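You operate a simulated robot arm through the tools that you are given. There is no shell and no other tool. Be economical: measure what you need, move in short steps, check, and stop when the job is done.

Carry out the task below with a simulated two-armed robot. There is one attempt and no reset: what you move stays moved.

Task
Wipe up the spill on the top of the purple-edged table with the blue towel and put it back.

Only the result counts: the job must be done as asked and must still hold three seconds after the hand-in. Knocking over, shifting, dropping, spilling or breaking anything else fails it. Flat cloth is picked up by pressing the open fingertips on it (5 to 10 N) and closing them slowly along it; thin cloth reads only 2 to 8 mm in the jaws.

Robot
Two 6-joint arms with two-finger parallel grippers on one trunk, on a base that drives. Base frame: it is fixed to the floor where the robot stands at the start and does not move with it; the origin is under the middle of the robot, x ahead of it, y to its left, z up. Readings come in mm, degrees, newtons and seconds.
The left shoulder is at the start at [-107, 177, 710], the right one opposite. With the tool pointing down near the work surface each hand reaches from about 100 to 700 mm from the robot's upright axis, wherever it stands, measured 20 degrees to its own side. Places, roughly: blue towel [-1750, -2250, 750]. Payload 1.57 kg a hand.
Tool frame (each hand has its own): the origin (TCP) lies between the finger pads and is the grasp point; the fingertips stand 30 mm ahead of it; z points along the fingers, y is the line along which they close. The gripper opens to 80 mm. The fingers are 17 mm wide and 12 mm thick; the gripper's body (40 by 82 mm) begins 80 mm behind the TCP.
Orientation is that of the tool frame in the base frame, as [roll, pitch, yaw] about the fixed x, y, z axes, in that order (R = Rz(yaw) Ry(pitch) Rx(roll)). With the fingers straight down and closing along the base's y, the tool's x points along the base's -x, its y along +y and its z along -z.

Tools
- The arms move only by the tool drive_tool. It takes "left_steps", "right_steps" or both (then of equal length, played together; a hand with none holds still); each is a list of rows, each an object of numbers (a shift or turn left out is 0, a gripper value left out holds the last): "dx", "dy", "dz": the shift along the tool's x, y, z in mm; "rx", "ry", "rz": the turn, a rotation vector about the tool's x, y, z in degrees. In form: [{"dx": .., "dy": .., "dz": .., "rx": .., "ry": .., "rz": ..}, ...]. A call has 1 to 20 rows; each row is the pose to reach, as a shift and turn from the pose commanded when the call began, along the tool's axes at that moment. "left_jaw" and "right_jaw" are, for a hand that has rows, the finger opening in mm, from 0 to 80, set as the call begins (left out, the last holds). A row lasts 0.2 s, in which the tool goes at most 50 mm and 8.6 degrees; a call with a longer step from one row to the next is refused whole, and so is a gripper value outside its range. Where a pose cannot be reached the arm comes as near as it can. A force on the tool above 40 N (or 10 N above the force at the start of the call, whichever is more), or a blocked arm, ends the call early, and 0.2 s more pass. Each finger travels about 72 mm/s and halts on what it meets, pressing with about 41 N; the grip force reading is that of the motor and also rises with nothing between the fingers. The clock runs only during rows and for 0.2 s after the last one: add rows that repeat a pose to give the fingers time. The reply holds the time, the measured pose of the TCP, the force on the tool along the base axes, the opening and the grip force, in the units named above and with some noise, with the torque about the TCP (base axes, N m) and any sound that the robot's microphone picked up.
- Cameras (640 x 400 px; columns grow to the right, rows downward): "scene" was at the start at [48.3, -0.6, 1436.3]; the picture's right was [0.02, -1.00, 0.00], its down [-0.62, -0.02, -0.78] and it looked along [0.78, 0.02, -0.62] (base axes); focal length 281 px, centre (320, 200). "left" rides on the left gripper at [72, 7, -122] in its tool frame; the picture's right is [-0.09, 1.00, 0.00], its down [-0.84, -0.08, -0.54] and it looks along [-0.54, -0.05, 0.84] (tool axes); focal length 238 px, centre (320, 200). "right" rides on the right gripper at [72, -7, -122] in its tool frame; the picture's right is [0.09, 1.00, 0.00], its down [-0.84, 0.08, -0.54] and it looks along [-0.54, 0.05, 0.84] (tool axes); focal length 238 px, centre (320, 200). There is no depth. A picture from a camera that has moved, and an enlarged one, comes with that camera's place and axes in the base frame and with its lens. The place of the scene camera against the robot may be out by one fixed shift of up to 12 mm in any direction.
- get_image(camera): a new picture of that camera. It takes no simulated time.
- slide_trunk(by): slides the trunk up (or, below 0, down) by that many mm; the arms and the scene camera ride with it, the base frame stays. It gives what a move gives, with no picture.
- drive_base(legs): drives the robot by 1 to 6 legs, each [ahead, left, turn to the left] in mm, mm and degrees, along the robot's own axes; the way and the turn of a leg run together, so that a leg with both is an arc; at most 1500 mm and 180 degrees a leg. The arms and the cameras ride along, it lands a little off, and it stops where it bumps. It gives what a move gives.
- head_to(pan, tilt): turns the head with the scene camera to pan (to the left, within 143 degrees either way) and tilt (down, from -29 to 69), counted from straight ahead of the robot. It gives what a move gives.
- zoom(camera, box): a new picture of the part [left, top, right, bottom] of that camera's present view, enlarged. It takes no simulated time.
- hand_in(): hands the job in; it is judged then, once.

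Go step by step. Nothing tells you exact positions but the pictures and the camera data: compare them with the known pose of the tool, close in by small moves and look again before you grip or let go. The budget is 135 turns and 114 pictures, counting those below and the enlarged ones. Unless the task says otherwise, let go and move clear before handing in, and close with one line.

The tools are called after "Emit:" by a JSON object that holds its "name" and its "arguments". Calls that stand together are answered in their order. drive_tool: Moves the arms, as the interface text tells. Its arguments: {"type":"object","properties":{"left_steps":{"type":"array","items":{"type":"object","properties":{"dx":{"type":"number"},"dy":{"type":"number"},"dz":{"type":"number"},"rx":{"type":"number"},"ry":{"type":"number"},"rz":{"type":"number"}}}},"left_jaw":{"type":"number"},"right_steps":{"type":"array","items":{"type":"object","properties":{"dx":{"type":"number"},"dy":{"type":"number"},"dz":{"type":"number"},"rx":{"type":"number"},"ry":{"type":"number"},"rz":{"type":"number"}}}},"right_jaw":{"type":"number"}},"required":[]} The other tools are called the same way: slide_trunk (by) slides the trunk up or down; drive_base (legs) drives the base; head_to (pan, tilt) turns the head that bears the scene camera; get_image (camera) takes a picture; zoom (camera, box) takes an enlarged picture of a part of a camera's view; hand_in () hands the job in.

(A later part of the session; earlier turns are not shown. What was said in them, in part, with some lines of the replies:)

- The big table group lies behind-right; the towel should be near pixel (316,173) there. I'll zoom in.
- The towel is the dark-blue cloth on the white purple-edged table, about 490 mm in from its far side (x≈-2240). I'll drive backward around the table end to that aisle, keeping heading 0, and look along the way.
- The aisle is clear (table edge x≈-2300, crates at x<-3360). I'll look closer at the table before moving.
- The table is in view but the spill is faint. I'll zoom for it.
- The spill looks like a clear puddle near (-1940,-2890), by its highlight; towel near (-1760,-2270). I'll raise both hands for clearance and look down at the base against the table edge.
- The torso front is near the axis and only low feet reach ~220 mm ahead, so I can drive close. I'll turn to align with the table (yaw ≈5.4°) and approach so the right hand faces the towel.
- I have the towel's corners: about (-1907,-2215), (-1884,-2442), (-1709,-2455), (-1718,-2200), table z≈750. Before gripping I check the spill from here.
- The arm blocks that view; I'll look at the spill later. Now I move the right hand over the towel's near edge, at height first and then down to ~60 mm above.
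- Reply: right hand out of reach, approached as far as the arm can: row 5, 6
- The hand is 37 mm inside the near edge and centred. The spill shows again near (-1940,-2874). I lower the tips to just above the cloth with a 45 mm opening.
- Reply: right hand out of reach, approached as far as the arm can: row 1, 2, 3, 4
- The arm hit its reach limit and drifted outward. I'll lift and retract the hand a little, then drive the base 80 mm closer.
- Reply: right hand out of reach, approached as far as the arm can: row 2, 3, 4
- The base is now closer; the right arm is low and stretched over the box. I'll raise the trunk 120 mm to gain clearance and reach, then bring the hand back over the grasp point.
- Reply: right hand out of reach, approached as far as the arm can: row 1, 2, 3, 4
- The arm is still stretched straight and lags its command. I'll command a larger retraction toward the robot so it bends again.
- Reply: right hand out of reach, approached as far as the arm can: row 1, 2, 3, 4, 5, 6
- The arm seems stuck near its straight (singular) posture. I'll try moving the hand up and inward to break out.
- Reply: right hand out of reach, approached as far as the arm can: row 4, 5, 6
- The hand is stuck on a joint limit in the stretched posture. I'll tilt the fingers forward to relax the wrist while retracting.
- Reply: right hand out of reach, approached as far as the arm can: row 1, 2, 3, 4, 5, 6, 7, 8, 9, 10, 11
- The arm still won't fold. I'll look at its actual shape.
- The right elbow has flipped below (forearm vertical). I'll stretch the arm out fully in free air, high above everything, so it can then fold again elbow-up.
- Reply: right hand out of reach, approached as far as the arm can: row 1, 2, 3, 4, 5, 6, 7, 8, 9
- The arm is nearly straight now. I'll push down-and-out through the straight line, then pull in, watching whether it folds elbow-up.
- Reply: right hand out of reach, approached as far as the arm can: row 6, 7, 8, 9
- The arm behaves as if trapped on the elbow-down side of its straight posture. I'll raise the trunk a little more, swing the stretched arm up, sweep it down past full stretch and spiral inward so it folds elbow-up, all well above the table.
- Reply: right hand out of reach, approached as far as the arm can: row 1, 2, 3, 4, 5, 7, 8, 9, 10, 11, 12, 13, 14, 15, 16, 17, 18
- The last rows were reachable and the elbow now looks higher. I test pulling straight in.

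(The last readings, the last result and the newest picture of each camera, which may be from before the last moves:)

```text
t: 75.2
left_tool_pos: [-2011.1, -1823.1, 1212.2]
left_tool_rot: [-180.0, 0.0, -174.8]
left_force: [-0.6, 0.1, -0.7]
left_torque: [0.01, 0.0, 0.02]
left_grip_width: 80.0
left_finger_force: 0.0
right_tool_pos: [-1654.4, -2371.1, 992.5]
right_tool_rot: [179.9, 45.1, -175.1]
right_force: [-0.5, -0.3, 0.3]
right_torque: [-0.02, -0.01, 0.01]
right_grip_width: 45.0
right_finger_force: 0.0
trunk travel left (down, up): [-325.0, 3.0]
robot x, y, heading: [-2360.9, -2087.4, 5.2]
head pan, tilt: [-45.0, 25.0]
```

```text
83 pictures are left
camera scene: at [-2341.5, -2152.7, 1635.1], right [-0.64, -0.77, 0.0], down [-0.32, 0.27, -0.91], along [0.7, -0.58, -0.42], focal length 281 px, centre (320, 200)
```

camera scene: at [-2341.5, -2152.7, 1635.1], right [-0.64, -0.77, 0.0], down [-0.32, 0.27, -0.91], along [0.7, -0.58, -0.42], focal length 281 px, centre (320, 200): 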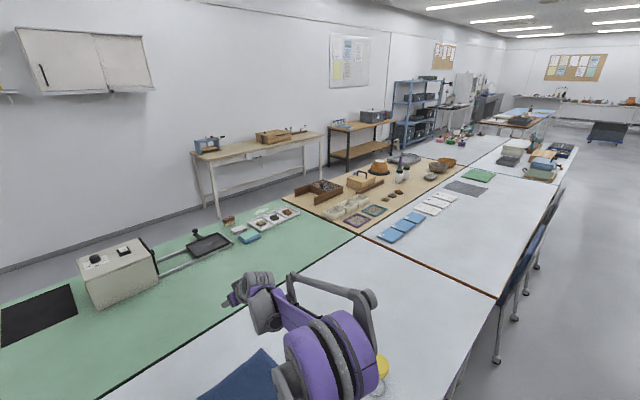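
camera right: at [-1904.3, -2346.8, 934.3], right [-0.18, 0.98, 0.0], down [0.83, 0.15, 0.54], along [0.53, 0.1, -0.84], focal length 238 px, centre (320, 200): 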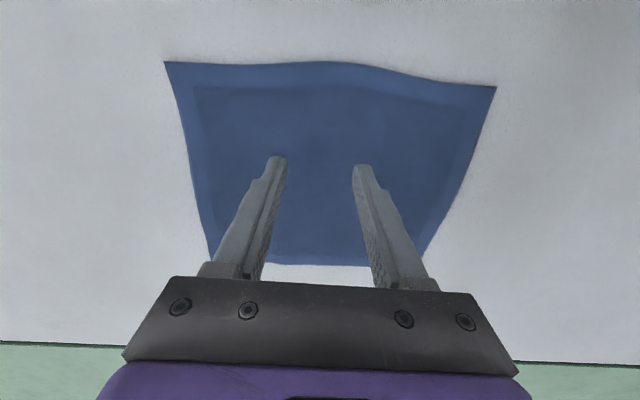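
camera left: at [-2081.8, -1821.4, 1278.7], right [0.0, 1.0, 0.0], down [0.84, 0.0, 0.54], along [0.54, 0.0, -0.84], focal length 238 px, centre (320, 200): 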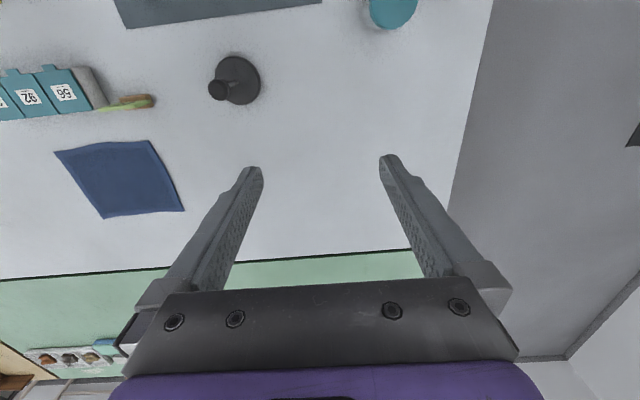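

The arm is folded correctly again and tracks. I retract over the towel and bring the tool back to vertical.

Emit:
{"name": "drive_tool", "arguments": {"right_steps": [{"dx": 28, "dz": -28}, {"dx": 56, "dz": -56, "ry": 6}, {"dx": 85, "dz": -85, "ry": 12}, {"dx": 113, "dz": -113, "ry": 18}, {"dx": 141, "dz": -141, "ry": 26}, {"dx": 141, "dz": -141, "ry": 34}, {"dx": 141, "dz": -141, "ry": 40}, {"dx": 141, "dz": -141, "ry": 45}]}}

Emit:
{"name": "head_to", "arguments": {"pan": -10, "tilt": 60}}

Emit:
{"name": "get_image", "arguments": {"camera": "scene"}}

```text
t: 77.0
left_tool_pos: [-2010.0, -1820.5, 1210.2]
left_tool_rot: [180.0, -0.1, -175.1]
left_force: [0.3, 0.0, 0.0]
left_torque: [0.01, 0.03, 0.01]
left_grip_width: 79.8
left_finger_force: 0.0
right_tool_pos: [-1852.3, -2389.3, 993.0]
right_tool_rot: [180.0, 0.0, -174.9]
right_force: [-0.2, -0.1, -0.8]
right_torque: [-0.02, 0.0, -0.02]
right_grip_width: 45.0
right_finger_force: 0.0
trunk travel left (down, up): [-325.0, 3.0]
robot x, y, heading: [-2360.8, -2087.6, 5.1]
head pan, tilt: [-45.0, 25.0]
```

```text
t: 78.0
left_tool_pos: [-2009.9, -1820.5, 1211.0]
left_tool_rot: [-180.0, 0.0, -175.0]
left_force: [-1.0, 0.2, -0.5]
left_torque: [-0.01, -0.02, 0.01]
left_grip_width: 79.8
left_finger_force: 0.1
right_tool_pos: [-1851.1, -2388.5, 992.5]
right_tool_rot: [179.8, 0.3, -174.9]
right_force: [-0.6, 0.0, 0.3]
right_torque: [0.03, 0.01, 0.01]
right_grip_width: 44.8
right_finger_force: 0.1
trunk travel left (down, up): [-325.0, 3.0]
robot x, y, heading: [-2362.2, -2087.2, 5.0]
head pan, tilt: [-10.0, 60.0]
```

```text
82 pictures are left
camera scene: at [-2344.2, -2099.4, 1585.1], right [-0.09, -1.0, 0.0], down [-0.86, 0.08, -0.5], along [0.5, -0.04, -0.87], focal length 281 px, centre (320, 200)
```

scene: 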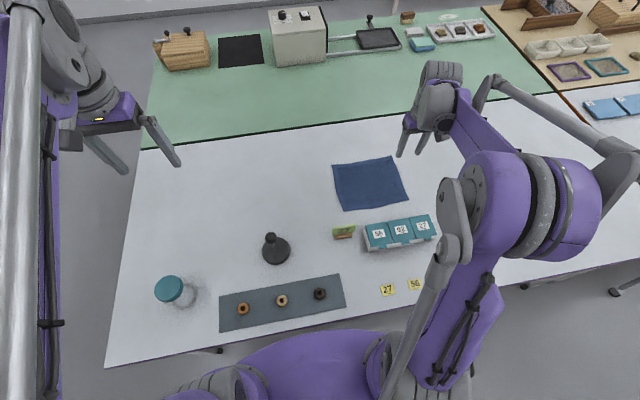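

All objects are still in place and the arm is elbow-up. I lower the hand to 15 mm above the towel near edge.

Emit:
{"name": "drive_tool", "arguments": {"right_steps": [{"dx": 3, "dy": 28}, {"dx": 6, "dy": 56}, {"dx": 6, "dy": 56, "dz": 45}, {"dx": 6, "dy": 56, "dz": 90}, {"dx": 6, "dy": 56, "dz": 135}, {"dx": 6, "dy": 56, "dz": 175}, {"dx": 6, "dy": 56, "dz": 197}, {"dx": 6, "dy": 56, "dz": 197}]}}

Emit:
{"name": "get_image", "arguments": {"camera": "right"}}

```text
t: 79.8
left_tool_pos: [-2010.4, -1821.0, 1210.9]
left_tool_rot: [-180.0, -0.1, -174.9]
left_force: [0.3, 0.1, 0.6]
left_torque: [-0.02, 0.01, -0.01]
left_grip_width: 79.7
left_finger_force: 0.0
right_tool_pos: [-1862.5, -2333.3, 795.4]
right_tool_rot: [179.9, 0.2, -174.9]
right_force: [0.5, 0.3, -0.9]
right_torque: [0.04, 0.01, 0.01]
right_grip_width: 44.8
right_finger_force: 0.0
trunk travel left (down, up): [-325.0, 3.0]
robot x, y, heading: [-2362.6, -2086.0, 5.0]
head pan, tilt: [-10.0, 60.0]
```

```text
81 pictures are left
camera right: at [-1935.3, -2347.4, 916.4], right [-0.18, 0.98, 0.0], down [0.83, 0.15, 0.54], along [0.54, 0.1, -0.84], focal length 238 px, centre (320, 200)
```

right: 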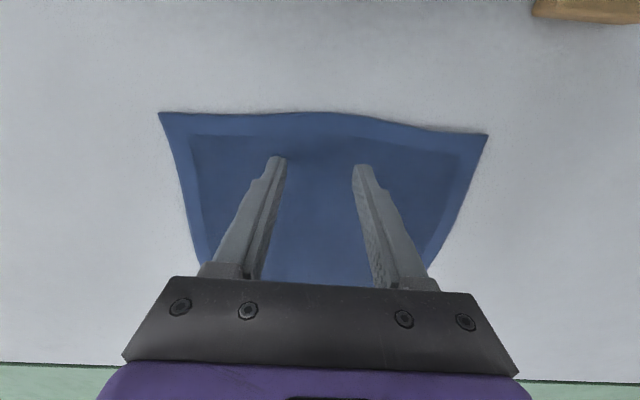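

The tips hover above the cloth. I press down gently in small steps and read the force.

Emit:
{"name": "drive_tool", "arguments": {"right_steps": [{"dz": 5}, {"dz": 9}, {"dz": 12}, {"dz": 14}, {"dz": 14}]}}

```text
t: 81.0
left_tool_pos: [-2009.3, -1819.7, 1211.4]
left_tool_rot: [-180.0, 0.0, -175.0]
left_force: [0.4, 0.5, 0.2]
left_torque: [0.03, -0.03, 0.02]
left_grip_width: 80.0
left_finger_force: 0.2
right_tool_pos: [-1861.9, -2333.5, 781.1]
right_tool_rot: [179.9, 0.1, -175.0]
right_force: [0.1, -0.4, 0.8]
right_torque: [0.0, 0.03, -0.02]
right_grip_width: 44.9
right_finger_force: 0.1
trunk travel left (down, up): [-325.0, 3.0]
robot x, y, heading: [-2360.4, -2086.2, 5.0]
head pan, tilt: [-10.0, 60.0]
```

Emit:
{"name": "drive_tool", "arguments": {"right_steps": [{"dz": 2}, {"dz": 4}, {"dz": 5}, {"dz": 5}]}}

```text
t: 82.0
left_tool_pos: [-2011.0, -1821.2, 1211.3]
left_tool_rot: [-180.0, 0.0, -175.0]
left_force: [0.6, 0.1, -0.3]
left_torque: [0.0, 0.01, 0.02]
left_grip_width: 80.2
left_finger_force: 0.1
right_tool_pos: [-1861.7, -2333.7, 775.3]
right_tool_rot: [179.9, 0.2, -174.9]
right_force: [-0.2, 0.3, -0.9]
right_torque: [0.0, 0.04, 0.02]
right_grip_width: 44.9
right_finger_force: 0.0
trunk travel left (down, up): [-325.0, 3.0]
robot x, y, heading: [-2360.5, -2086.7, 4.7]
head pan, tilt: [-10.0, 60.0]
```

No contact yet at 775; I keep stepping down slowly.

Emit:
{"name": "drive_tool", "arguments": {"right_steps": [{"dz": 2}, {"dz": 4}, {"dz": 6}, {"dz": 6}]}}

Emit:
{"name": "get_image", "arguments": {"camera": "right"}}

```text
t: 83.0
left_tool_pos: [-2012.1, -1821.1, 1211.7]
left_tool_rot: [180.0, 0.1, -175.0]
left_force: [-0.6, 1.1, -0.3]
left_torque: [-0.03, -0.02, -0.02]
left_grip_width: 79.9
left_finger_force: 0.1
right_tool_pos: [-1861.6, -2335.1, 772.3]
right_tool_rot: [180.0, 0.3, -175.0]
right_force: [4.6, -3.0, 27.7]
right_torque: [-0.14, -0.16, 0.04]
right_grip_width: 44.7
right_finger_force: 0.0
trunk travel left (down, up): [-325.0, 3.0]
robot x, y, heading: [-2358.8, -2085.9, 5.1]
head pan, tilt: [-10.0, 60.0]
```

```text
80 pictures are left
camera right: at [-1934.7, -2347.0, 893.7], right [-0.18, 0.98, 0.0], down [0.82, 0.15, 0.55], along [0.54, 0.1, -0.84], focal length 238 px, centre (320, 200)
```

right: 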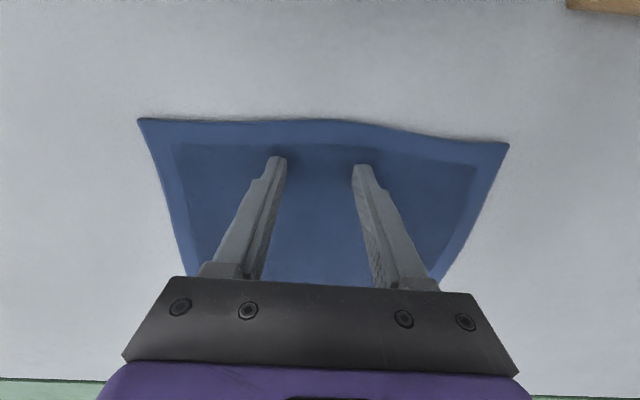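

Contact at 28 N is too firm; I back off ~2.4 mm to about 8 N and begin closing in steps.

Emit:
{"name": "drive_tool", "arguments": {"right_steps": [{"dz": -1.2}, {"dz": -2.4}, {"dz": -2.4}]}}

Emit:
{"name": "drive_tool", "arguments": {"right_steps": [{"dz": 0}, {"dz": 0}], "right_jaw": 36}}

Emit:
{"name": "drive_tool", "arguments": {"right_steps": [{"dz": 0}, {"dz": 0}], "right_jaw": 27}}

Emit:
{"name": "get_image", "arguments": {"camera": "right"}}

```text
t: 83.8
left_tool_pos: [-2011.4, -1820.4, 1210.5]
left_tool_rot: [180.0, 0.0, -174.9]
left_force: [0.4, -1.2, 0.8]
left_torque: [0.0, 0.0, 0.0]
left_grip_width: 80.1
left_finger_force: 0.0
right_tool_pos: [-1862.5, -2333.1, 772.5]
right_tool_rot: [179.9, 0.1, -174.9]
right_force: [2.6, -2.2, 12.6]
right_torque: [-0.1, -0.08, 0.01]
right_grip_width: 44.8
right_finger_force: 0.0
trunk travel left (down, up): [-325.0, 3.0]
robot x, y, heading: [-2365.4, -2087.6, 4.9]
head pan, tilt: [-10.0, 60.0]
```

```text
t: 84.4
left_tool_pos: [-2011.0, -1819.6, 1210.4]
left_tool_rot: [-180.0, 0.0, -175.0]
left_force: [-0.5, -0.2, 0.5]
left_torque: [-0.01, -0.05, 0.0]
left_grip_width: 79.6
left_finger_force: 0.1
right_tool_pos: [-1862.5, -2332.7, 774.4]
right_tool_rot: [179.8, 0.1, -174.9]
right_force: [-0.5, 1.2, 8.2]
right_torque: [0.01, 0.06, -0.01]
right_grip_width: 35.3
right_finger_force: 0.0
trunk travel left (down, up): [-325.0, 3.0]
robot x, y, heading: [-2363.8, -2092.0, 5.2]
head pan, tilt: [-10.0, 60.0]
```

```text
t: 85.0
left_tool_pos: [-2011.0, -1820.1, 1210.3]
left_tool_rot: [-180.0, 0.1, -175.0]
left_force: [0.3, 0.3, 0.2]
left_torque: [0.01, -0.01, 0.02]
left_grip_width: 80.2
left_finger_force: 0.1
right_tool_pos: [-1861.9, -2332.8, 773.4]
right_tool_rot: [179.9, 0.1, -174.9]
right_force: [-0.4, 0.5, 7.3]
right_torque: [-0.01, 0.04, -0.01]
right_grip_width: 25.4
right_finger_force: 0.1
trunk travel left (down, up): [-325.0, 3.0]
robot x, y, heading: [-2362.9, -2086.8, 5.1]
head pan, tilt: [-10.0, 60.0]
```

```text
79 pictures are left
camera right: at [-1934.2, -2347.0, 894.6], right [-0.18, 0.98, 0.0], down [0.83, 0.15, 0.54], along [0.54, 0.1, -0.84], focal length 238 px, centre (320, 200)
```

right: 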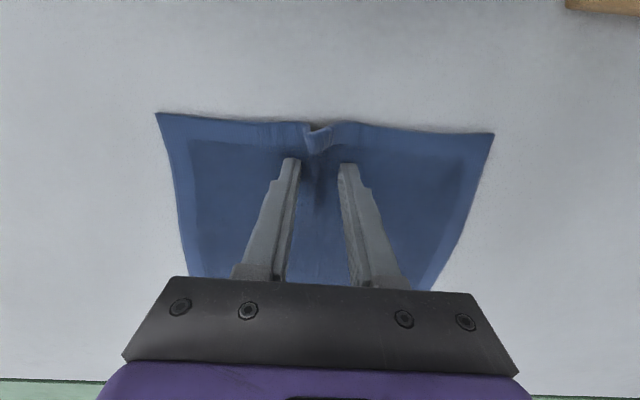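

The cloth is buckling into a fold between the fingers at ~7 N. I continue closing to a pinch.

Emit:
{"name": "drive_tool", "arguments": {"right_steps": [{"dz": 0}, {"dz": 0}], "right_jaw": 17}}

Emit:
{"name": "drive_tool", "arguments": {"right_steps": [{"dz": 0}, {"dz": 0}], "right_jaw": 9}}

Emit:
{"name": "drive_tool", "arguments": {"right_steps": [{"dz": 0}, {"dz": 0}, {"dz": 0}], "right_jaw": 0}}

Emit:
{"name": "get_image", "arguments": {"camera": "right"}}

```text
t: 85.6
left_tool_pos: [-2010.2, -1820.7, 1210.4]
left_tool_rot: [-180.0, 0.1, -175.0]
left_force: [-0.4, 0.9, 0.1]
left_torque: [0.04, 0.0, -0.03]
left_grip_width: 80.4
left_finger_force: 0.0
right_tool_pos: [-1861.4, -2332.1, 772.0]
right_tool_rot: [179.9, 0.3, -174.8]
right_force: [-0.8, -0.1, 7.0]
right_torque: [-0.02, 0.0, -0.01]
right_grip_width: 16.0
right_finger_force: 0.1
trunk travel left (down, up): [-325.0, 3.0]
robot x, y, heading: [-2360.3, -2085.7, 5.0]
head pan, tilt: [-10.0, 60.0]
```

```text
t: 86.2
left_tool_pos: [-2010.3, -1820.7, 1211.2]
left_tool_rot: [180.0, -0.1, -175.1]
left_force: [0.0, 0.4, -1.1]
left_torque: [0.01, -0.01, -0.04]
left_grip_width: 80.1
left_finger_force: 0.1
right_tool_pos: [-1861.5, -2333.7, 772.8]
right_tool_rot: [179.9, 0.2, -174.8]
right_force: [0.5, -0.1, 8.2]
right_torque: [0.02, 0.0, 0.05]
right_grip_width: 10.5
right_finger_force: 1.1
trunk travel left (down, up): [-325.0, 3.0]
robot x, y, heading: [-2360.7, -2088.5, 4.9]
head pan, tilt: [-10.0, 60.0]
```

```text
t: 87.0
left_tool_pos: [-2009.9, -1820.2, 1210.6]
left_tool_rot: [-180.0, 0.0, -175.0]
left_force: [0.6, -0.7, -0.9]
left_torque: [0.03, 0.04, 0.0]
left_grip_width: 80.1
left_finger_force: 0.0
right_tool_pos: [-1861.2, -2333.2, 773.5]
right_tool_rot: [179.9, 0.2, -174.8]
right_force: [-0.6, -0.8, 10.7]
right_torque: [-0.03, -0.06, -0.05]
right_grip_width: 5.2
right_finger_force: 25.4
trunk travel left (down, up): [-325.0, 3.0]
robot x, y, heading: [-2364.2, -2088.3, 5.0]
head pan, tilt: [-10.0, 60.0]
```

```text
78 pictures are left
camera right: at [-1934.3, -2347.1, 894.7], right [-0.18, 0.98, 0.0], down [0.83, 0.15, 0.54], along [0.54, 0.1, -0.84], focal length 238 px, centre (320, 200)
```

right: 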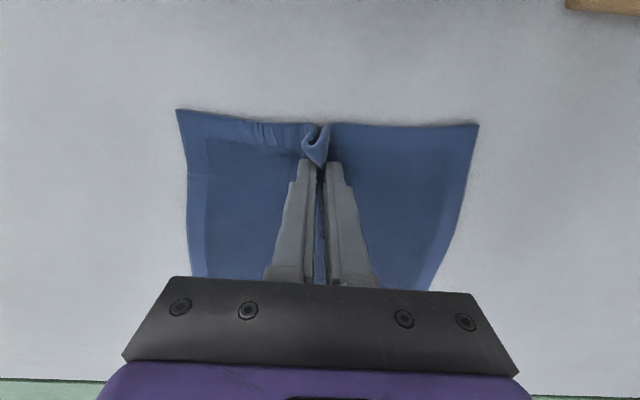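

Cloth pinched (5.2 mm). I lift straight up 215 mm and check that the towel comes along.

Emit:
{"name": "drive_tool", "arguments": {"right_steps": [{"dz": -20}, {"dz": -50}, {"dz": -85}, {"dz": -120}, {"dz": -155}, {"dz": -190}, {"dz": -215}, {"dz": -215}]}}

Emit:
{"name": "get_image", "arguments": {"camera": "scene"}}

```text
t: 88.8
left_tool_pos: [-2010.1, -1821.9, 1210.7]
left_tool_rot: [-179.9, 0.0, -175.0]
left_force: [-0.3, 0.5, -0.3]
left_torque: [0.01, -0.02, 0.02]
left_grip_width: 80.1
left_finger_force: 0.0
right_tool_pos: [-1863.4, -2334.3, 987.7]
right_tool_rot: [179.9, 0.1, -174.8]
right_force: [-0.1, 0.8, -1.2]
right_torque: [-0.01, -0.01, -0.03]
right_grip_width: 4.8
right_finger_force: 24.8
trunk travel left (down, up): [-325.0, 3.0]
robot x, y, heading: [-2360.8, -2085.4, 4.8]
head pan, tilt: [-10.0, 60.0]
```

```text
77 pictures are left
camera scene: at [-2344.0, -2099.5, 1585.0], right [-0.09, -1.0, 0.0], down [-0.86, 0.07, -0.5], along [0.5, -0.04, -0.87], focal length 281 px, centre (320, 200)
```

scene: 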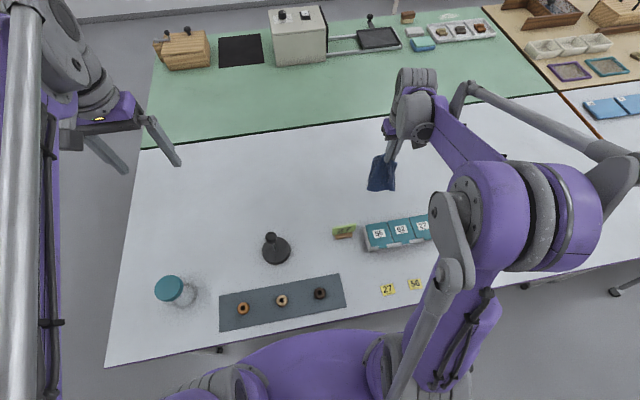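

The towel hangs from the gripper. I raise and retract it slightly, then drive 560 mm to the right so the hand is near the spill.

Emit:
{"name": "drive_tool", "arguments": {"right_steps": [{"dz": -30, "dx": 10}, {"dz": -60, "dx": 30}, {"dz": -80, "dx": 50}, {"dz": -80, "dx": 70}]}}

Emit:
{"name": "drive_base", "arguments": {"legs": [[0, -540, 0]]}}

Emit:
{"name": "head_to", "arguments": {"pan": -15, "tilt": 55}}

Emit:
{"name": "get_image", "arguments": {"camera": "scene"}}

Emit:
{"name": "get_image", "arguments": {"camera": "right"}}

```text
t: 89.8
left_tool_pos: [-2010.7, -1820.2, 1210.6]
left_tool_rot: [-180.0, -0.1, -174.9]
left_force: [-0.2, -0.2, 1.0]
left_torque: [0.02, 0.01, -0.01]
left_grip_width: 80.0
left_finger_force: 0.0
right_tool_pos: [-1933.2, -2341.3, 1068.0]
right_tool_rot: [-180.0, 0.1, -174.8]
right_force: [-0.2, 0.0, -0.5]
right_torque: [-0.03, 0.02, -0.02]
right_grip_width: 4.8
right_finger_force: 25.1
trunk travel left (down, up): [-325.0, 3.0]
robot x, y, heading: [-2363.1, -2086.0, 5.2]
head pan, tilt: [-10.0, 60.0]
```

```text
t: 94.9
left_tool_pos: [-1964.3, -2350.2, 1210.6]
left_tool_rot: [-179.9, 0.0, -174.5]
left_force: [-0.5, 0.4, 0.0]
left_torque: [0.03, -0.01, 0.0]
left_grip_width: 80.1
left_finger_force: 0.1
right_tool_pos: [-1881.5, -2869.3, 1067.4]
right_tool_rot: [179.9, 0.1, -174.4]
right_force: [-1.0, 0.1, -0.1]
right_torque: [-0.04, 0.02, 0.0]
right_grip_width: 4.5
right_finger_force: 25.2
trunk travel left (down, up): [-325.0, 3.0]
robot x, y, heading: [-2313.5, -2618.8, 5.7]
head pan, tilt: [-10.0, 60.0]
```

```text
t: 95.6
left_tool_pos: [-1962.7, -2350.7, 1210.5]
left_tool_rot: [180.0, 0.0, -174.4]
left_force: [0.4, -0.2, 0.4]
left_torque: [0.0, 0.01, 0.01]
left_grip_width: 80.0
left_finger_force: 0.1
right_tool_pos: [-1881.8, -2869.6, 1068.1]
right_tool_rot: [179.8, 0.1, -174.5]
right_force: [-0.6, -0.6, -0.1]
right_torque: [-0.01, 0.03, -0.01]
right_grip_width: 5.0
right_finger_force: 25.5
trunk travel left (down, up): [-325.0, 3.0]
robot x, y, heading: [-2312.7, -2615.3, 5.4]
head pan, tilt: [-15.0, 55.0]
```

```text
76 pictures are left
camera scene: at [-2290.7, -2637.4, 1591.1], right [-0.17, -0.99, 0.0], down [-0.81, 0.14, -0.57], along [0.57, -0.09, -0.82], focal length 281 px, centre (320, 200)
```

scene: 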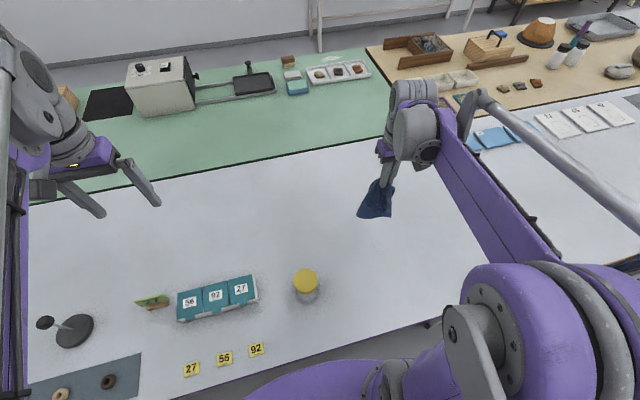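

```text
75 pictures are left
camera right: at [-1953.4, -2883.6, 1189.1], right [-0.19, 0.98, 0.0], down [0.82, 0.16, 0.54], along [0.53, 0.1, -0.84], focal length 238 px, centre (320, 200)
```

right: 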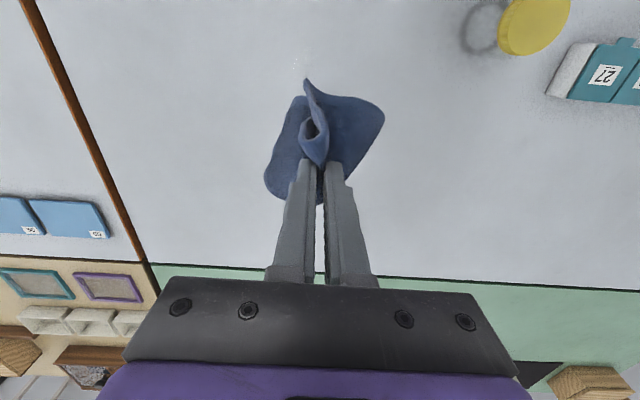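

I look for the puddle up close in both views.

Emit:
{"name": "zoom", "arguments": {"camera": "right", "box": [200, 10, 400, 135]}}

Emit:
{"name": "zoom", "arguments": {"camera": "scene", "box": [320, 190, 480, 290]}}

```text
3.20 times, centred on (300, 72) of right
camera zoom: at [-1953.4, -2883.6, 1189.1], right [-0.19, 0.98, 0.0], down [0.82, 0.16, 0.54], along [0.53, 0.1, -0.84], focal length 763 px, centre (384, 608)
```

zoom: 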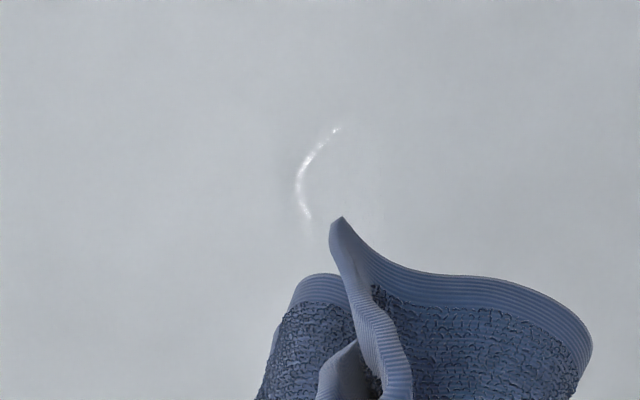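

```text
4.00 times, centred on (400, 240) of scene
camera zoom: at [-2290.7, -2637.4, 1591.1], right [-0.17, -0.99, 0.0], down [-0.81, 0.14, -0.57], along [0.57, -0.09, -0.82], focal length 1125 px, centre (0, 40)
```

zoom: 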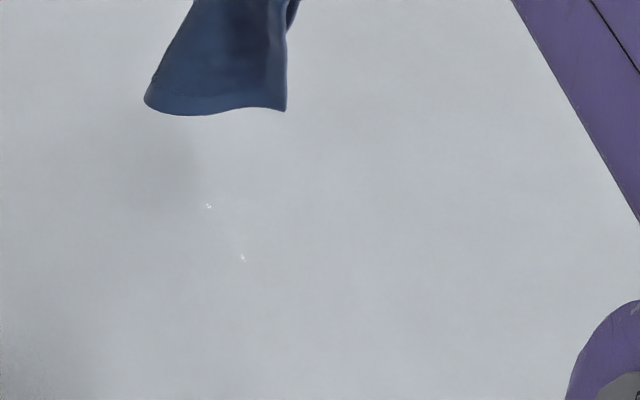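

Glints suggest a puddle about 60 mm across around (-1921,-2895). I zoom harder to confirm its outline.

Emit:
{"name": "zoom", "arguments": {"camera": "scene", "box": [348, 228, 412, 268]}}

Emit:
{"name": "zoom", "arguments": {"camera": "right", "box": [268, 30, 348, 80]}}

```text
10.00 times, centred on (380, 248) of scene
camera zoom: at [-2290.7, -2637.4, 1591.1], right [-0.17, -0.99, 0.0], down [-0.81, 0.14, -0.57], along [0.57, -0.09, -0.82], focal length 2813 px, centre (-280, -280)
```

zoom: 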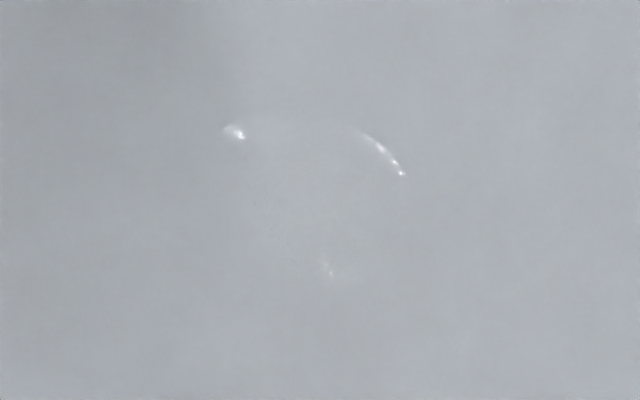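

```text
8.00 times, centred on (308, 55) of right
camera zoom: at [-1953.4, -2883.6, 1189.1], right [-0.19, 0.98, 0.0], down [0.82, 0.16, 0.54], along [0.53, 0.1, -0.84], focal length 1907 px, centre (416, 1360)
```

zoom: 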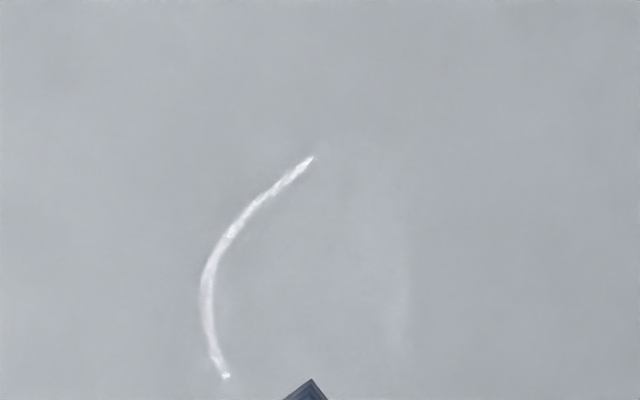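

The puddle is roughly round, centre ≈(-1922,-2899), radius ≈30 mm. I lower the towel just beyond it and drag it low over the puddle toward me.

Emit:
{"name": "drive_tool", "arguments": {"right_steps": [{"dx": -20, "dy": -17, "dz": 30}, {"dx": -39, "dy": -34, "dz": 60}, {"dx": -39, "dy": -34, "dz": 105}, {"dx": -39, "dy": -34, "dz": 150}, {"dx": -39, "dy": -34, "dz": 195}, {"dx": -15, "dy": -34, "dz": 217}, {"dx": 10, "dy": -34, "dz": 239}, {"dx": 35, "dy": -34, "dz": 260}, {"dx": 60, "dy": -34, "dz": 280}, {"dx": 85, "dy": -34, "dz": 286}, {"dx": 100, "dy": -34, "dz": 286}]}}

Emit:
{"name": "get_image", "arguments": {"camera": "right"}}

Emit:
{"name": "get_image", "arguments": {"camera": "scene"}}

```text
t: 98.0
left_tool_pos: [-1963.2, -2350.5, 1210.5]
left_tool_rot: [-179.9, 0.1, -174.6]
left_force: [-0.8, 0.2, 0.8]
left_torque: [-0.02, 0.02, 0.0]
left_grip_width: 79.9
left_finger_force: 0.2
right_tool_pos: [-1978.3, -2911.5, 780.2]
right_tool_rot: [180.0, 0.1, -174.4]
right_force: [0.0, -0.5, 1.5]
right_torque: [0.0, -0.02, -0.02]
right_grip_width: 4.7
right_finger_force: 25.0
trunk travel left (down, up): [-325.0, 3.0]
robot x, y, heading: [-2312.7, -2619.0, 5.7]
head pan, tilt: [-15.0, 55.0]
```

```text
70 pictures are left
camera right: at [-2050.3, -2926.4, 901.8], right [-0.19, 0.98, 0.0], down [0.82, 0.16, 0.54], along [0.53, 0.1, -0.84], focal length 238 px, centre (320, 200)
```

right: 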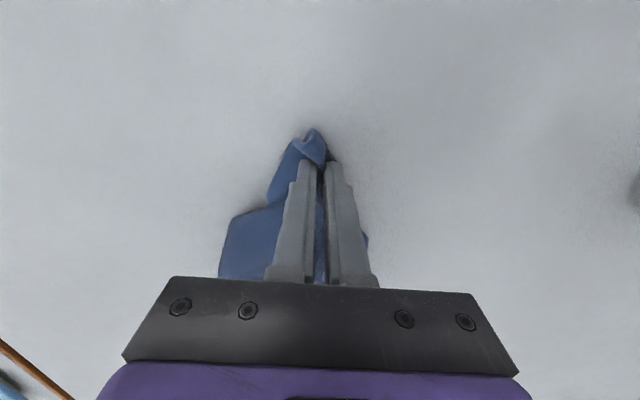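

```text
69 pictures are left
camera scene: at [-2291.0, -2637.2, 1591.1], right [-0.17, -0.99, 0.0], down [-0.81, 0.14, -0.57], along [0.57, -0.1, -0.82], focal length 281 px, centre (320, 200)
```

scene: 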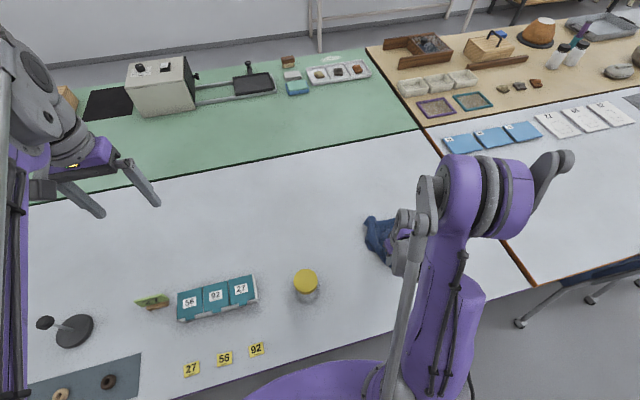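

The towel trails over the puddle. I press lightly and scrub back and forth across the area.

Emit:
{"name": "drive_tool", "arguments": {"right_steps": [{"dx": -20, "dz": 4}, {"dx": -60, "dz": 5}, {"dx": -100, "dz": 5}, {"dx": -120, "dy": 20, "dz": 5}, {"dx": -80, "dy": 22, "dz": 5}, {"dx": -40, "dy": 22, "dz": 5}, {"dx": 0, "dy": 22, "dz": 5}, {"dx": -10, "dy": 45, "dz": 5}, {"dx": -50, "dy": 45, "dz": 5}, {"dx": -90, "dy": 45, "dz": 5}, {"dx": -120, "dy": 30, "dz": 5}, {"dx": -120, "dy": 0, "dz": 5}, {"dx": -110, "dy": -25, "dz": 5}, {"dx": -70, "dy": -25, "dz": 5}, {"dx": -30, "dy": -25, "dz": 5}, {"dx": 0, "dy": -15, "dz": 5}, {"dx": -40, "dy": 5, "dz": 5}, {"dx": -80, "dy": 5, "dz": 5}, {"dx": -40, "dy": 10, "dz": 5}, {"dx": 0, "dy": 10, "dz": 5}]}}

Emit:
{"name": "get_image", "arguments": {"camera": "right"}}

```text
t: 102.2
left_tool_pos: [-1964.3, -2349.4, 1209.9]
left_tool_rot: [180.0, -0.1, -174.6]
left_force: [-0.2, 0.4, 0.1]
left_torque: [-0.01, -0.01, 0.02]
left_grip_width: 80.0
left_finger_force: 0.2
right_tool_pos: [-1976.6, -2902.8, 780.5]
right_tool_rot: [180.0, 0.2, -174.5]
right_force: [0.8, -0.1, 0.3]
right_torque: [-0.03, 0.0, -0.02]
right_grip_width: 4.7
right_finger_force: 25.0
right hand out of reach, approached as far as the arm can: row 7, 8, 20
trunk travel left (down, up): [-325.0, 3.0]
robot x, y, heading: [-2315.2, -2618.0, 5.6]
head pan, tilt: [-15.0, 55.0]
```

```text
68 pictures are left
camera right: at [-2047.9, -2916.5, 901.9], right [-0.19, 0.98, 0.0], down [0.82, 0.16, 0.54], along [0.53, 0.1, -0.84], focal length 238 px, centre (320, 200)
```

right: 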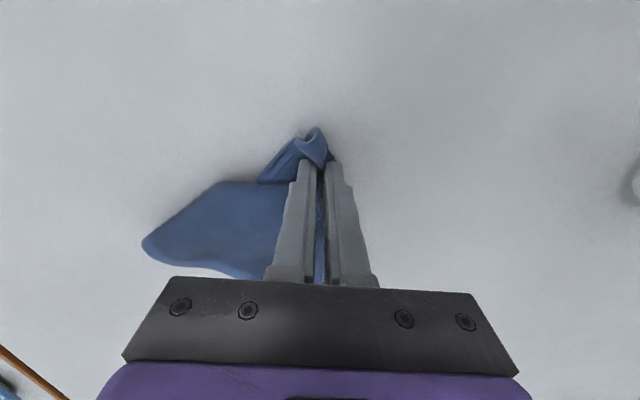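

I lift the towel to inspect the surface.

Emit:
{"name": "drive_tool", "arguments": {"right_steps": [{"dx": -10, "dz": -40}, {"dx": -30, "dz": -80}, {"dx": -50, "dz": -120}, {"dx": -70, "dz": -165}, {"dx": -90, "dz": -210}, {"dx": -100, "dz": -250}, {"dx": -100, "dz": -290}, {"dx": -100, "dz": -290}]}}

Emit:
{"name": "zoom", "arguments": {"camera": "right", "box": [200, 0, 440, 150]}}

Emit:
{"name": "zoom", "arguments": {"camera": "scene", "box": [340, 222, 420, 272]}}

```text
t: 104.0
left_tool_pos: [-1962.0, -2350.4, 1210.8]
left_tool_rot: [-179.9, 0.0, -174.4]
left_force: [0.0, -0.9, 0.7]
left_torque: [-0.03, 0.04, 0.02]
left_grip_width: 80.2
left_finger_force: 0.0
right_tool_pos: [-1875.6, -2894.1, 1068.8]
right_tool_rot: [180.0, 0.1, -174.5]
right_force: [0.5, -0.2, -0.8]
right_torque: [0.0, 0.04, -0.02]
right_grip_width: 4.7
right_finger_force: 25.2
trunk travel left (down, up): [-325.0, 3.0]
robot x, y, heading: [-2314.4, -2618.0, 5.5]
head pan, tilt: [-15.0, 55.0]
```

```text
2.67 times, centred on (320, 75) of right
camera zoom: at [-1948.2, -2908.1, 1190.2], right [-0.19, 0.98, 0.0], down [0.82, 0.16, 0.54], along [0.53, 0.1, -0.84], focal length 636 px, centre (320, 533)
```

zoom: 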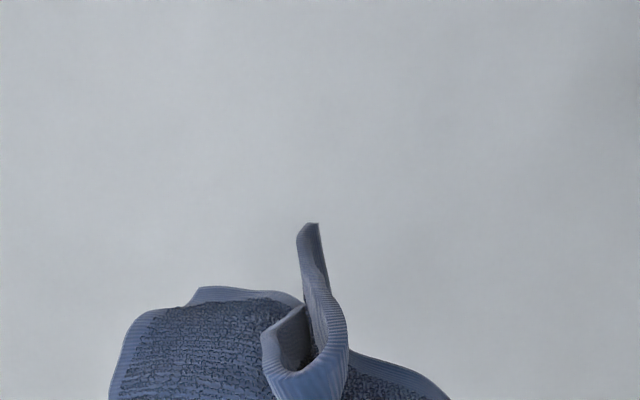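

```text
8.00 times, centred on (380, 247) of scene
camera zoom: at [-2290.3, -2637.5, 1591.1], right [-0.17, -0.99, 0.0], down [-0.81, 0.14, -0.57], along [0.57, -0.1, -0.82], focal length 2250 px, centre (-160, -176)
```

zoom: 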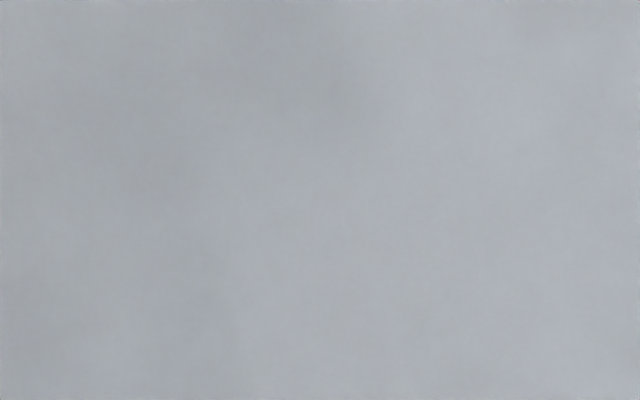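

The puddle has vanished. I check the rest of the tabletop for other wet spots.

Emit:
{"name": "zoom", "arguments": {"camera": "scene", "box": [40, 140, 360, 340]}}

Emit:
{"name": "zoom", "arguments": {"camera": "scene", "box": [300, 130, 560, 292]}}

```text
2.00 times, centred on (200, 240) of scene
camera zoom: at [-2290.3, -2637.5, 1591.1], right [-0.17, -0.99, 0.0], down [-0.81, 0.14, -0.57], along [0.57, -0.1, -0.82], focal length 563 px, centre (560, 120)
```

zoom: 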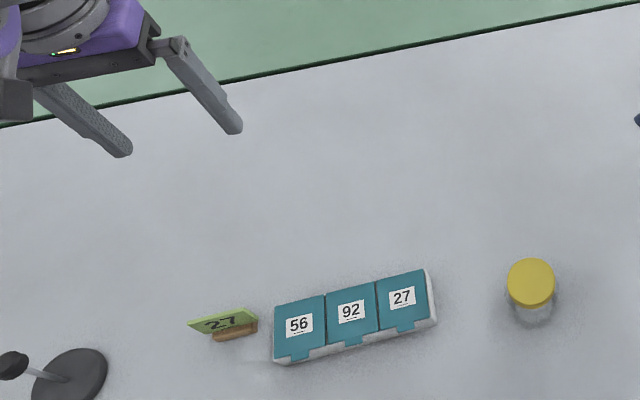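

```text
2.46 times, centred on (430, 211) of scene
camera zoom: at [-2290.3, -2637.5, 1591.1], right [-0.17, -0.99, 0.0], down [-0.81, 0.14, -0.57], along [0.57, -0.1, -0.82], focal length 692 px, centre (49, 173)
```

zoom: 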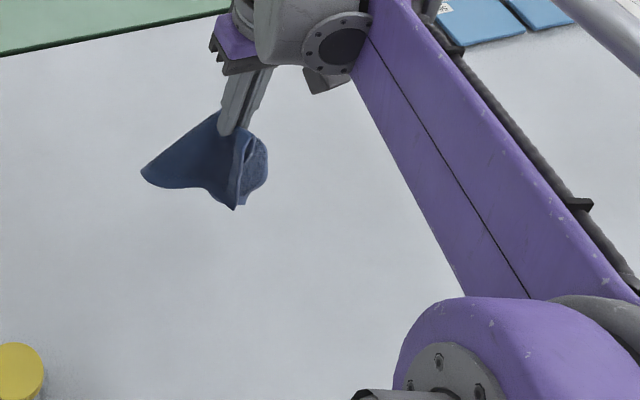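

No other wet spots. I drive back left to the towel's place.

Emit:
{"name": "drive_base", "arguments": {"legs": [[0, 535, 0]]}}

Emit:
{"name": "get_image", "arguments": {"camera": "scene"}}

Emit:
{"name": "get_image", "arguments": {"camera": "right"}}

```text
t: 109.2
left_tool_pos: [-2017.0, -1811.0, 1210.8]
left_tool_rot: [180.0, 0.0, -174.2]
left_force: [-0.2, 0.4, 0.3]
left_torque: [-0.02, 0.0, -0.03]
left_grip_width: 80.0
left_finger_force: 0.0
right_tool_pos: [-1927.4, -2353.7, 1068.0]
right_tool_rot: [179.9, 0.1, -174.1]
right_force: [0.8, -0.6, 0.2]
right_torque: [-0.01, -0.03, -0.03]
right_grip_width: 4.5
right_finger_force: 24.3
trunk travel left (down, up): [-325.0, 3.0]
robot x, y, heading: [-2365.7, -2084.2, 5.6]
head pan, tilt: [-15.0, 55.0]
```

```text
63 pictures are left
camera scene: at [-2343.5, -2099.8, 1591.1], right [-0.16, -0.99, 0.0], down [-0.81, 0.13, -0.57], along [0.57, -0.09, -0.82], focal length 281 px, centre (320, 200)
```

scene: 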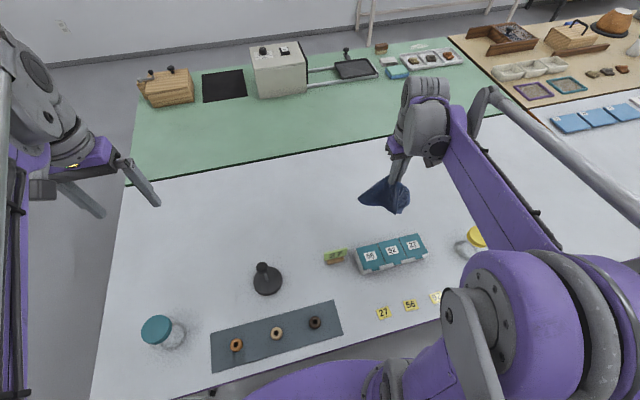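

```text
62 pictures are left
camera right: at [-1999.6, -2368.4, 1189.9], right [-0.19, 0.98, 0.0], down [0.82, 0.16, 0.54], along [0.53, 0.11, -0.84], focal length 238 px, centre (320, 200)
```

right: 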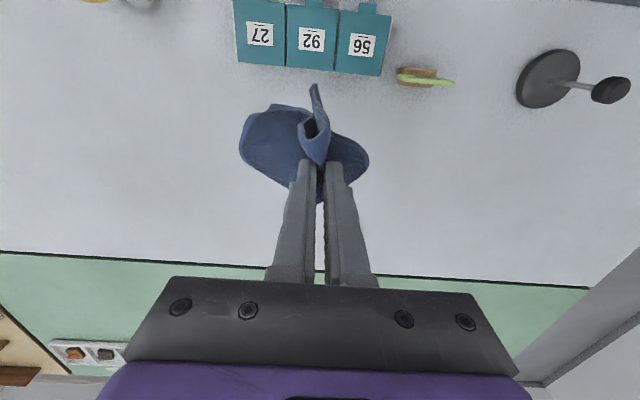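

I lay the towel: lower it with its free end touching down at the far side of its old place, then bring the hand back and down along an arc to the old near edge.

Emit:
{"name": "drive_tool", "arguments": {"right_steps": [{"dx": -34, "dz": 26}, {"dx": -68, "dz": 52}, {"dx": -102, "dz": 78}, {"dx": -136, "dz": 104}, {"dx": -170, "dz": 130}, {"dx": -206, "dz": 156}, {"dx": -206, "dz": 156}, {"dx": -176, "dy": 3, "dz": 156}, {"dx": -151, "dy": 5, "dz": 161}, {"dx": -126, "dy": 8, "dz": 176}, {"dx": -105, "dy": 10, "dz": 196}, {"dx": -90, "dy": 12, "dz": 216}, {"dx": -80, "dy": 13, "dz": 236}, {"dx": -72, "dy": 14, "dz": 256}, {"dx": -68, "dy": 14, "dz": 274}, {"dx": -66, "dy": 14, "dz": 286}, {"dx": -62, "dy": 14, "dz": 288}]}}

Emit:
{"name": "get_image", "arguments": {"camera": "right"}}

Emit:
{"name": "zoom", "arguments": {"camera": "scene", "box": [280, 130, 480, 255]}}

```text
t: 112.8
left_tool_pos: [-2018.5, -1810.9, 1210.6]
left_tool_rot: [-180.0, 0.1, -174.2]
left_force: [0.4, -0.8, -0.4]
left_torque: [-0.03, 0.01, 0.0]
left_grip_width: 80.0
left_finger_force: 0.0
right_tool_pos: [-1865.7, -2334.1, 780.6]
right_tool_rot: [179.9, 0.3, -174.2]
right_force: [0.8, -0.8, 2.5]
right_torque: [0.01, -0.06, -0.06]
right_grip_width: 4.8
right_finger_force: 25.1
trunk travel left (down, up): [-325.0, 3.0]
robot x, y, heading: [-2365.0, -2083.0, 5.8]
head pan, tilt: [-15.0, 55.0]
```

```text
61 pictures are left
camera right: at [-1938.4, -2348.4, 902.0], right [-0.19, 0.98, 0.0], down [0.82, 0.16, 0.54], along [0.53, 0.11, -0.84], focal length 238 px, centre (320, 200)
```

right: 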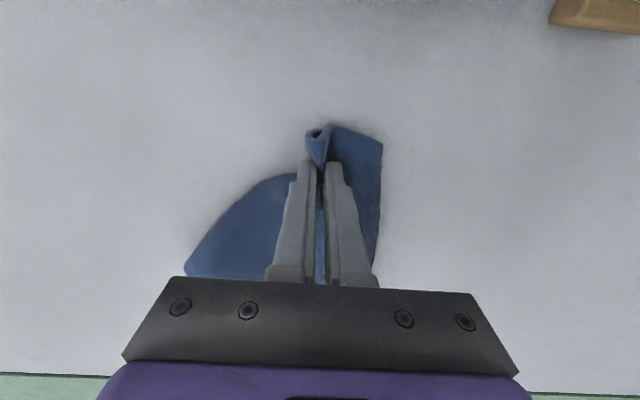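

```text
3.20 times, centred on (380, 192) of scene
camera zoom: at [-2343.8, -2099.7, 1591.1], right [-0.16, -0.99, 0.0], down [-0.81, 0.13, -0.57], along [0.57, -0.09, -0.82], focal length 900 px, centre (128, 224)
```

zoom: 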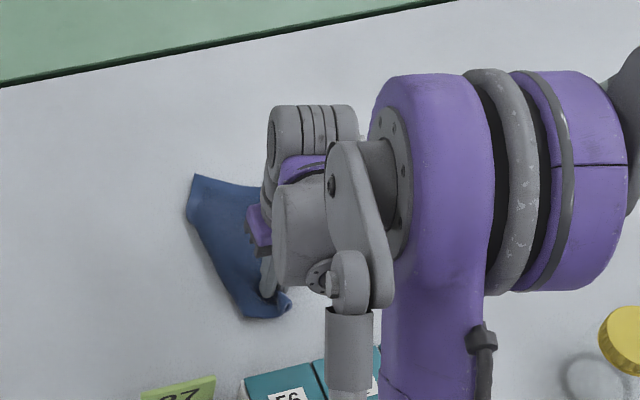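

The towel lies back over its old place, somewhat folded. I open the jaws and lift clear, then look.

Emit:
{"name": "drive_tool", "arguments": {"right_steps": [{"dz": 0}, {"dz": 0}, {"dz": 0}], "right_jaw": 30}}

Emit:
{"name": "drive_tool", "arguments": {"right_steps": [{"dz": -10}, {"dz": -30}, {"dz": -70}, {"dz": -110}, {"dz": -150, "dx": 30}, {"dz": -190, "dx": 70}, {"dz": -200, "dx": 110}, {"dz": -200, "dx": 130}]}}

Emit:
{"name": "get_image", "arguments": {"camera": "right"}}

Emit:
{"name": "get_image", "arguments": {"camera": "scene"}}

```text
t: 113.6
left_tool_pos: [-2017.4, -1809.6, 1210.7]
left_tool_rot: [179.9, 0.0, -174.2]
left_force: [-0.2, -0.2, 0.4]
left_torque: [-0.01, -0.04, 0.01]
left_grip_width: 80.1
left_finger_force: 0.1
right_tool_pos: [-1865.8, -2334.1, 780.9]
right_tool_rot: [179.9, 0.0, -174.2]
right_force: [0.4, -0.4, 1.6]
right_torque: [0.0, -0.01, -0.01]
right_grip_width: 29.1
right_finger_force: 0.1
trunk travel left (down, up): [-325.0, 3.0]
robot x, y, heading: [-2366.1, -2083.8, 5.8]
head pan, tilt: [-15.0, 55.0]
```

```text
refused: row 6 steps farther than a row can; nothing moved
```

```text
59 pictures are left
camera right: at [-1938.4, -2348.4, 902.0], right [-0.19, 0.98, 0.0], down [0.82, 0.16, 0.54], along [0.53, 0.11, -0.84], focal length 238 px, centre (320, 200)
```

right: 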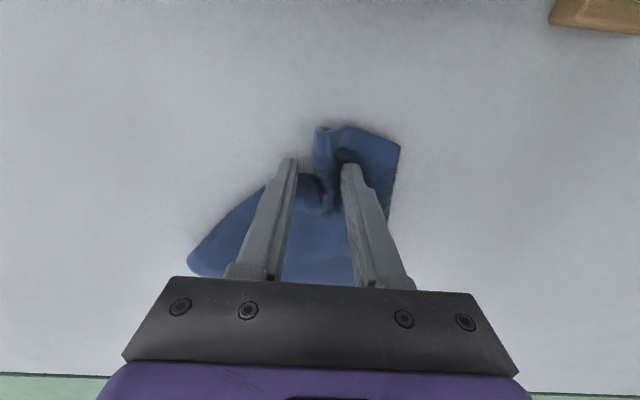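

```text
58 pictures are left
camera scene: at [-2343.7, -2099.8, 1591.1], right [-0.16, -0.99, 0.0], down [-0.81, 0.13, -0.57], along [0.57, -0.09, -0.82], focal length 281 px, centre (320, 200)
```

scene: 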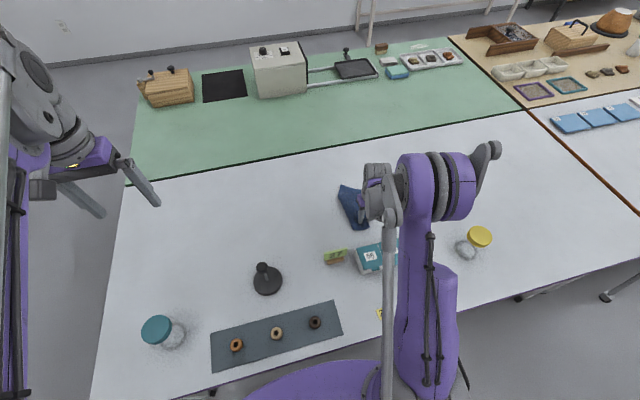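

The cloth is released. I lift straight up and back with shorter steps.

Emit:
{"name": "drive_tool", "arguments": {"right_steps": [{"dz": -10}, {"dz": -30}, {"dz": -70}, {"dz": -110}, {"dz": -150, "dx": 20}, {"dz": -180, "dx": 50}, {"dz": -200, "dx": 80}, {"dz": -200, "dx": 80}]}}

Emit:
{"name": "get_image", "arguments": {"camera": "right"}}

Emit:
{"name": "zoom", "arguments": {"camera": "scene", "box": [280, 130, 480, 255]}}

```text
t: 115.4
left_tool_pos: [-2017.9, -1810.6, 1210.8]
left_tool_rot: [180.0, 0.0, -174.2]
left_force: [-0.2, -0.2, 0.0]
left_torque: [0.0, 0.01, -0.01]
left_grip_width: 80.0
left_finger_force: 0.1
right_tool_pos: [-1946.2, -2341.5, 978.5]
right_tool_rot: [179.9, 0.1, -174.2]
right_force: [0.1, 0.1, 0.3]
right_torque: [-0.04, -0.01, 0.0]
right_grip_width: 30.2
right_finger_force: 0.0
trunk travel left (down, up): [-325.0, 3.0]
robot x, y, heading: [-2367.9, -2079.9, 6.0]
head pan, tilt: [-15.0, 55.0]
```

```text
57 pictures are left
camera right: at [-2018.7, -2356.2, 1100.2], right [-0.19, 0.98, 0.0], down [0.82, 0.16, 0.54], along [0.53, 0.11, -0.84], focal length 238 px, centre (320, 200)
```

right: 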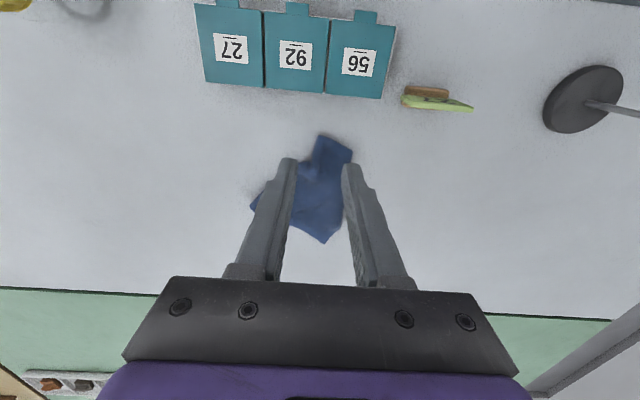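

```text
3.20 times, centred on (380, 192) of scene
camera zoom: at [-2342.8, -2099.8, 1591.1], right [-0.16, -0.99, 0.0], down [-0.81, 0.13, -0.57], along [0.57, -0.09, -0.82], focal length 900 px, centre (128, 224)
```

zoom: 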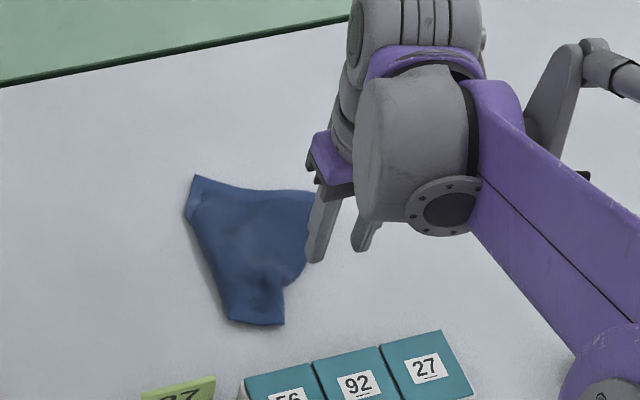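

The towel lies at its old place (centre ≈(-1811,-2324), originally ≈(-1805,-2328)). I move the hand well clear and take a final look at towel and table.

Emit:
{"name": "drive_tool", "arguments": {"right_steps": [{"dz": -20, "dx": 35}, {"dz": -40, "dx": 70}, {"dz": -60, "dx": 105}, {"dz": -80, "dx": 120}]}}

Emit:
{"name": "zoom", "arguments": {"camera": "right", "box": [200, 100, 440, 250]}}

Emit:
{"name": "get_image", "arguments": {"camera": "scene"}}

Emit:
{"name": "zoom", "arguments": {"camera": "left", "box": [0, 40, 256, 200]}}

```text
t: 116.4
left_tool_pos: [-2018.7, -1809.4, 1211.0]
left_tool_rot: [179.9, 0.0, -174.2]
left_force: [-0.3, 0.8, -0.3]
left_torque: [-0.01, -0.01, 0.02]
left_grip_width: 80.1
left_finger_force: 0.0
right_tool_pos: [-2066.2, -2355.5, 1060.7]
right_tool_rot: [179.9, 0.1, -174.3]
right_force: [-0.3, 0.3, 0.0]
right_torque: [-0.04, -0.02, 0.02]
right_grip_width: 29.9
right_finger_force: 0.2
trunk travel left (down, up): [-325.0, 3.0]
robot x, y, heading: [-2366.7, -2085.0, 5.8]
head pan, tilt: [-15.0, 55.0]
```

```text
2.67 times, centred on (320, 175) of right
camera zoom: at [-2137.9, -2369.6, 1181.7], right [-0.19, 0.98, 0.0], down [0.82, 0.16, 0.54], along [0.53, 0.11, -0.84], focal length 636 px, centre (320, 267)
```

zoom: 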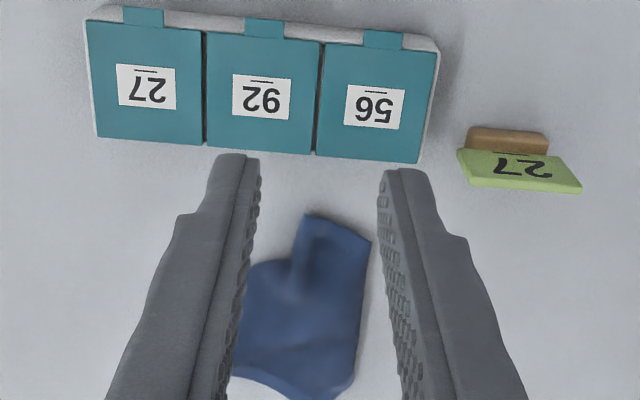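

```text
54 pictures are left
camera scene: at [-2344.0, -2099.5, 1591.1], right [-0.16, -0.99, 0.0], down [-0.81, 0.13, -0.57], along [0.57, -0.09, -0.82], focal length 281 px, centre (320, 200)
```

scene: 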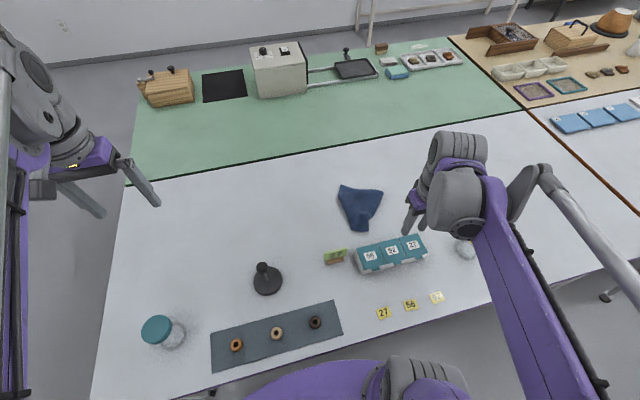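

```text
2.50 times, centred on (128, 120) of left
camera zoom: at [-2089.9, -1811.5, 1333.7], right [-0.01, 1.0, 0.0], down [0.84, 0.01, 0.54], along [0.54, 0.0, -0.84], focal length 596 px, centre (800, 400)
```

zoom: 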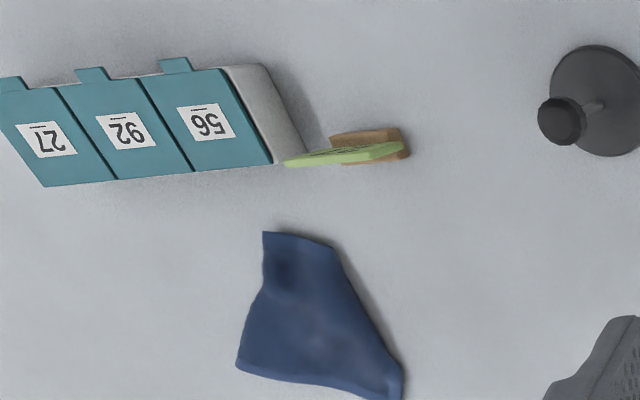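

The spill is gone, the towel is back on its original place, folded somewhat but within its footprint, and the other objects look undisturbed. The hands are clear, so I hand in.

Emit:
{"name": "hand_in", "arguments": {}}

```text
The job is handed in.
```

I wiped up the spill and put the blue towel back in its place on the purple-edged table; it lies partly folded rather than flat, and nothing else appears to have moved.
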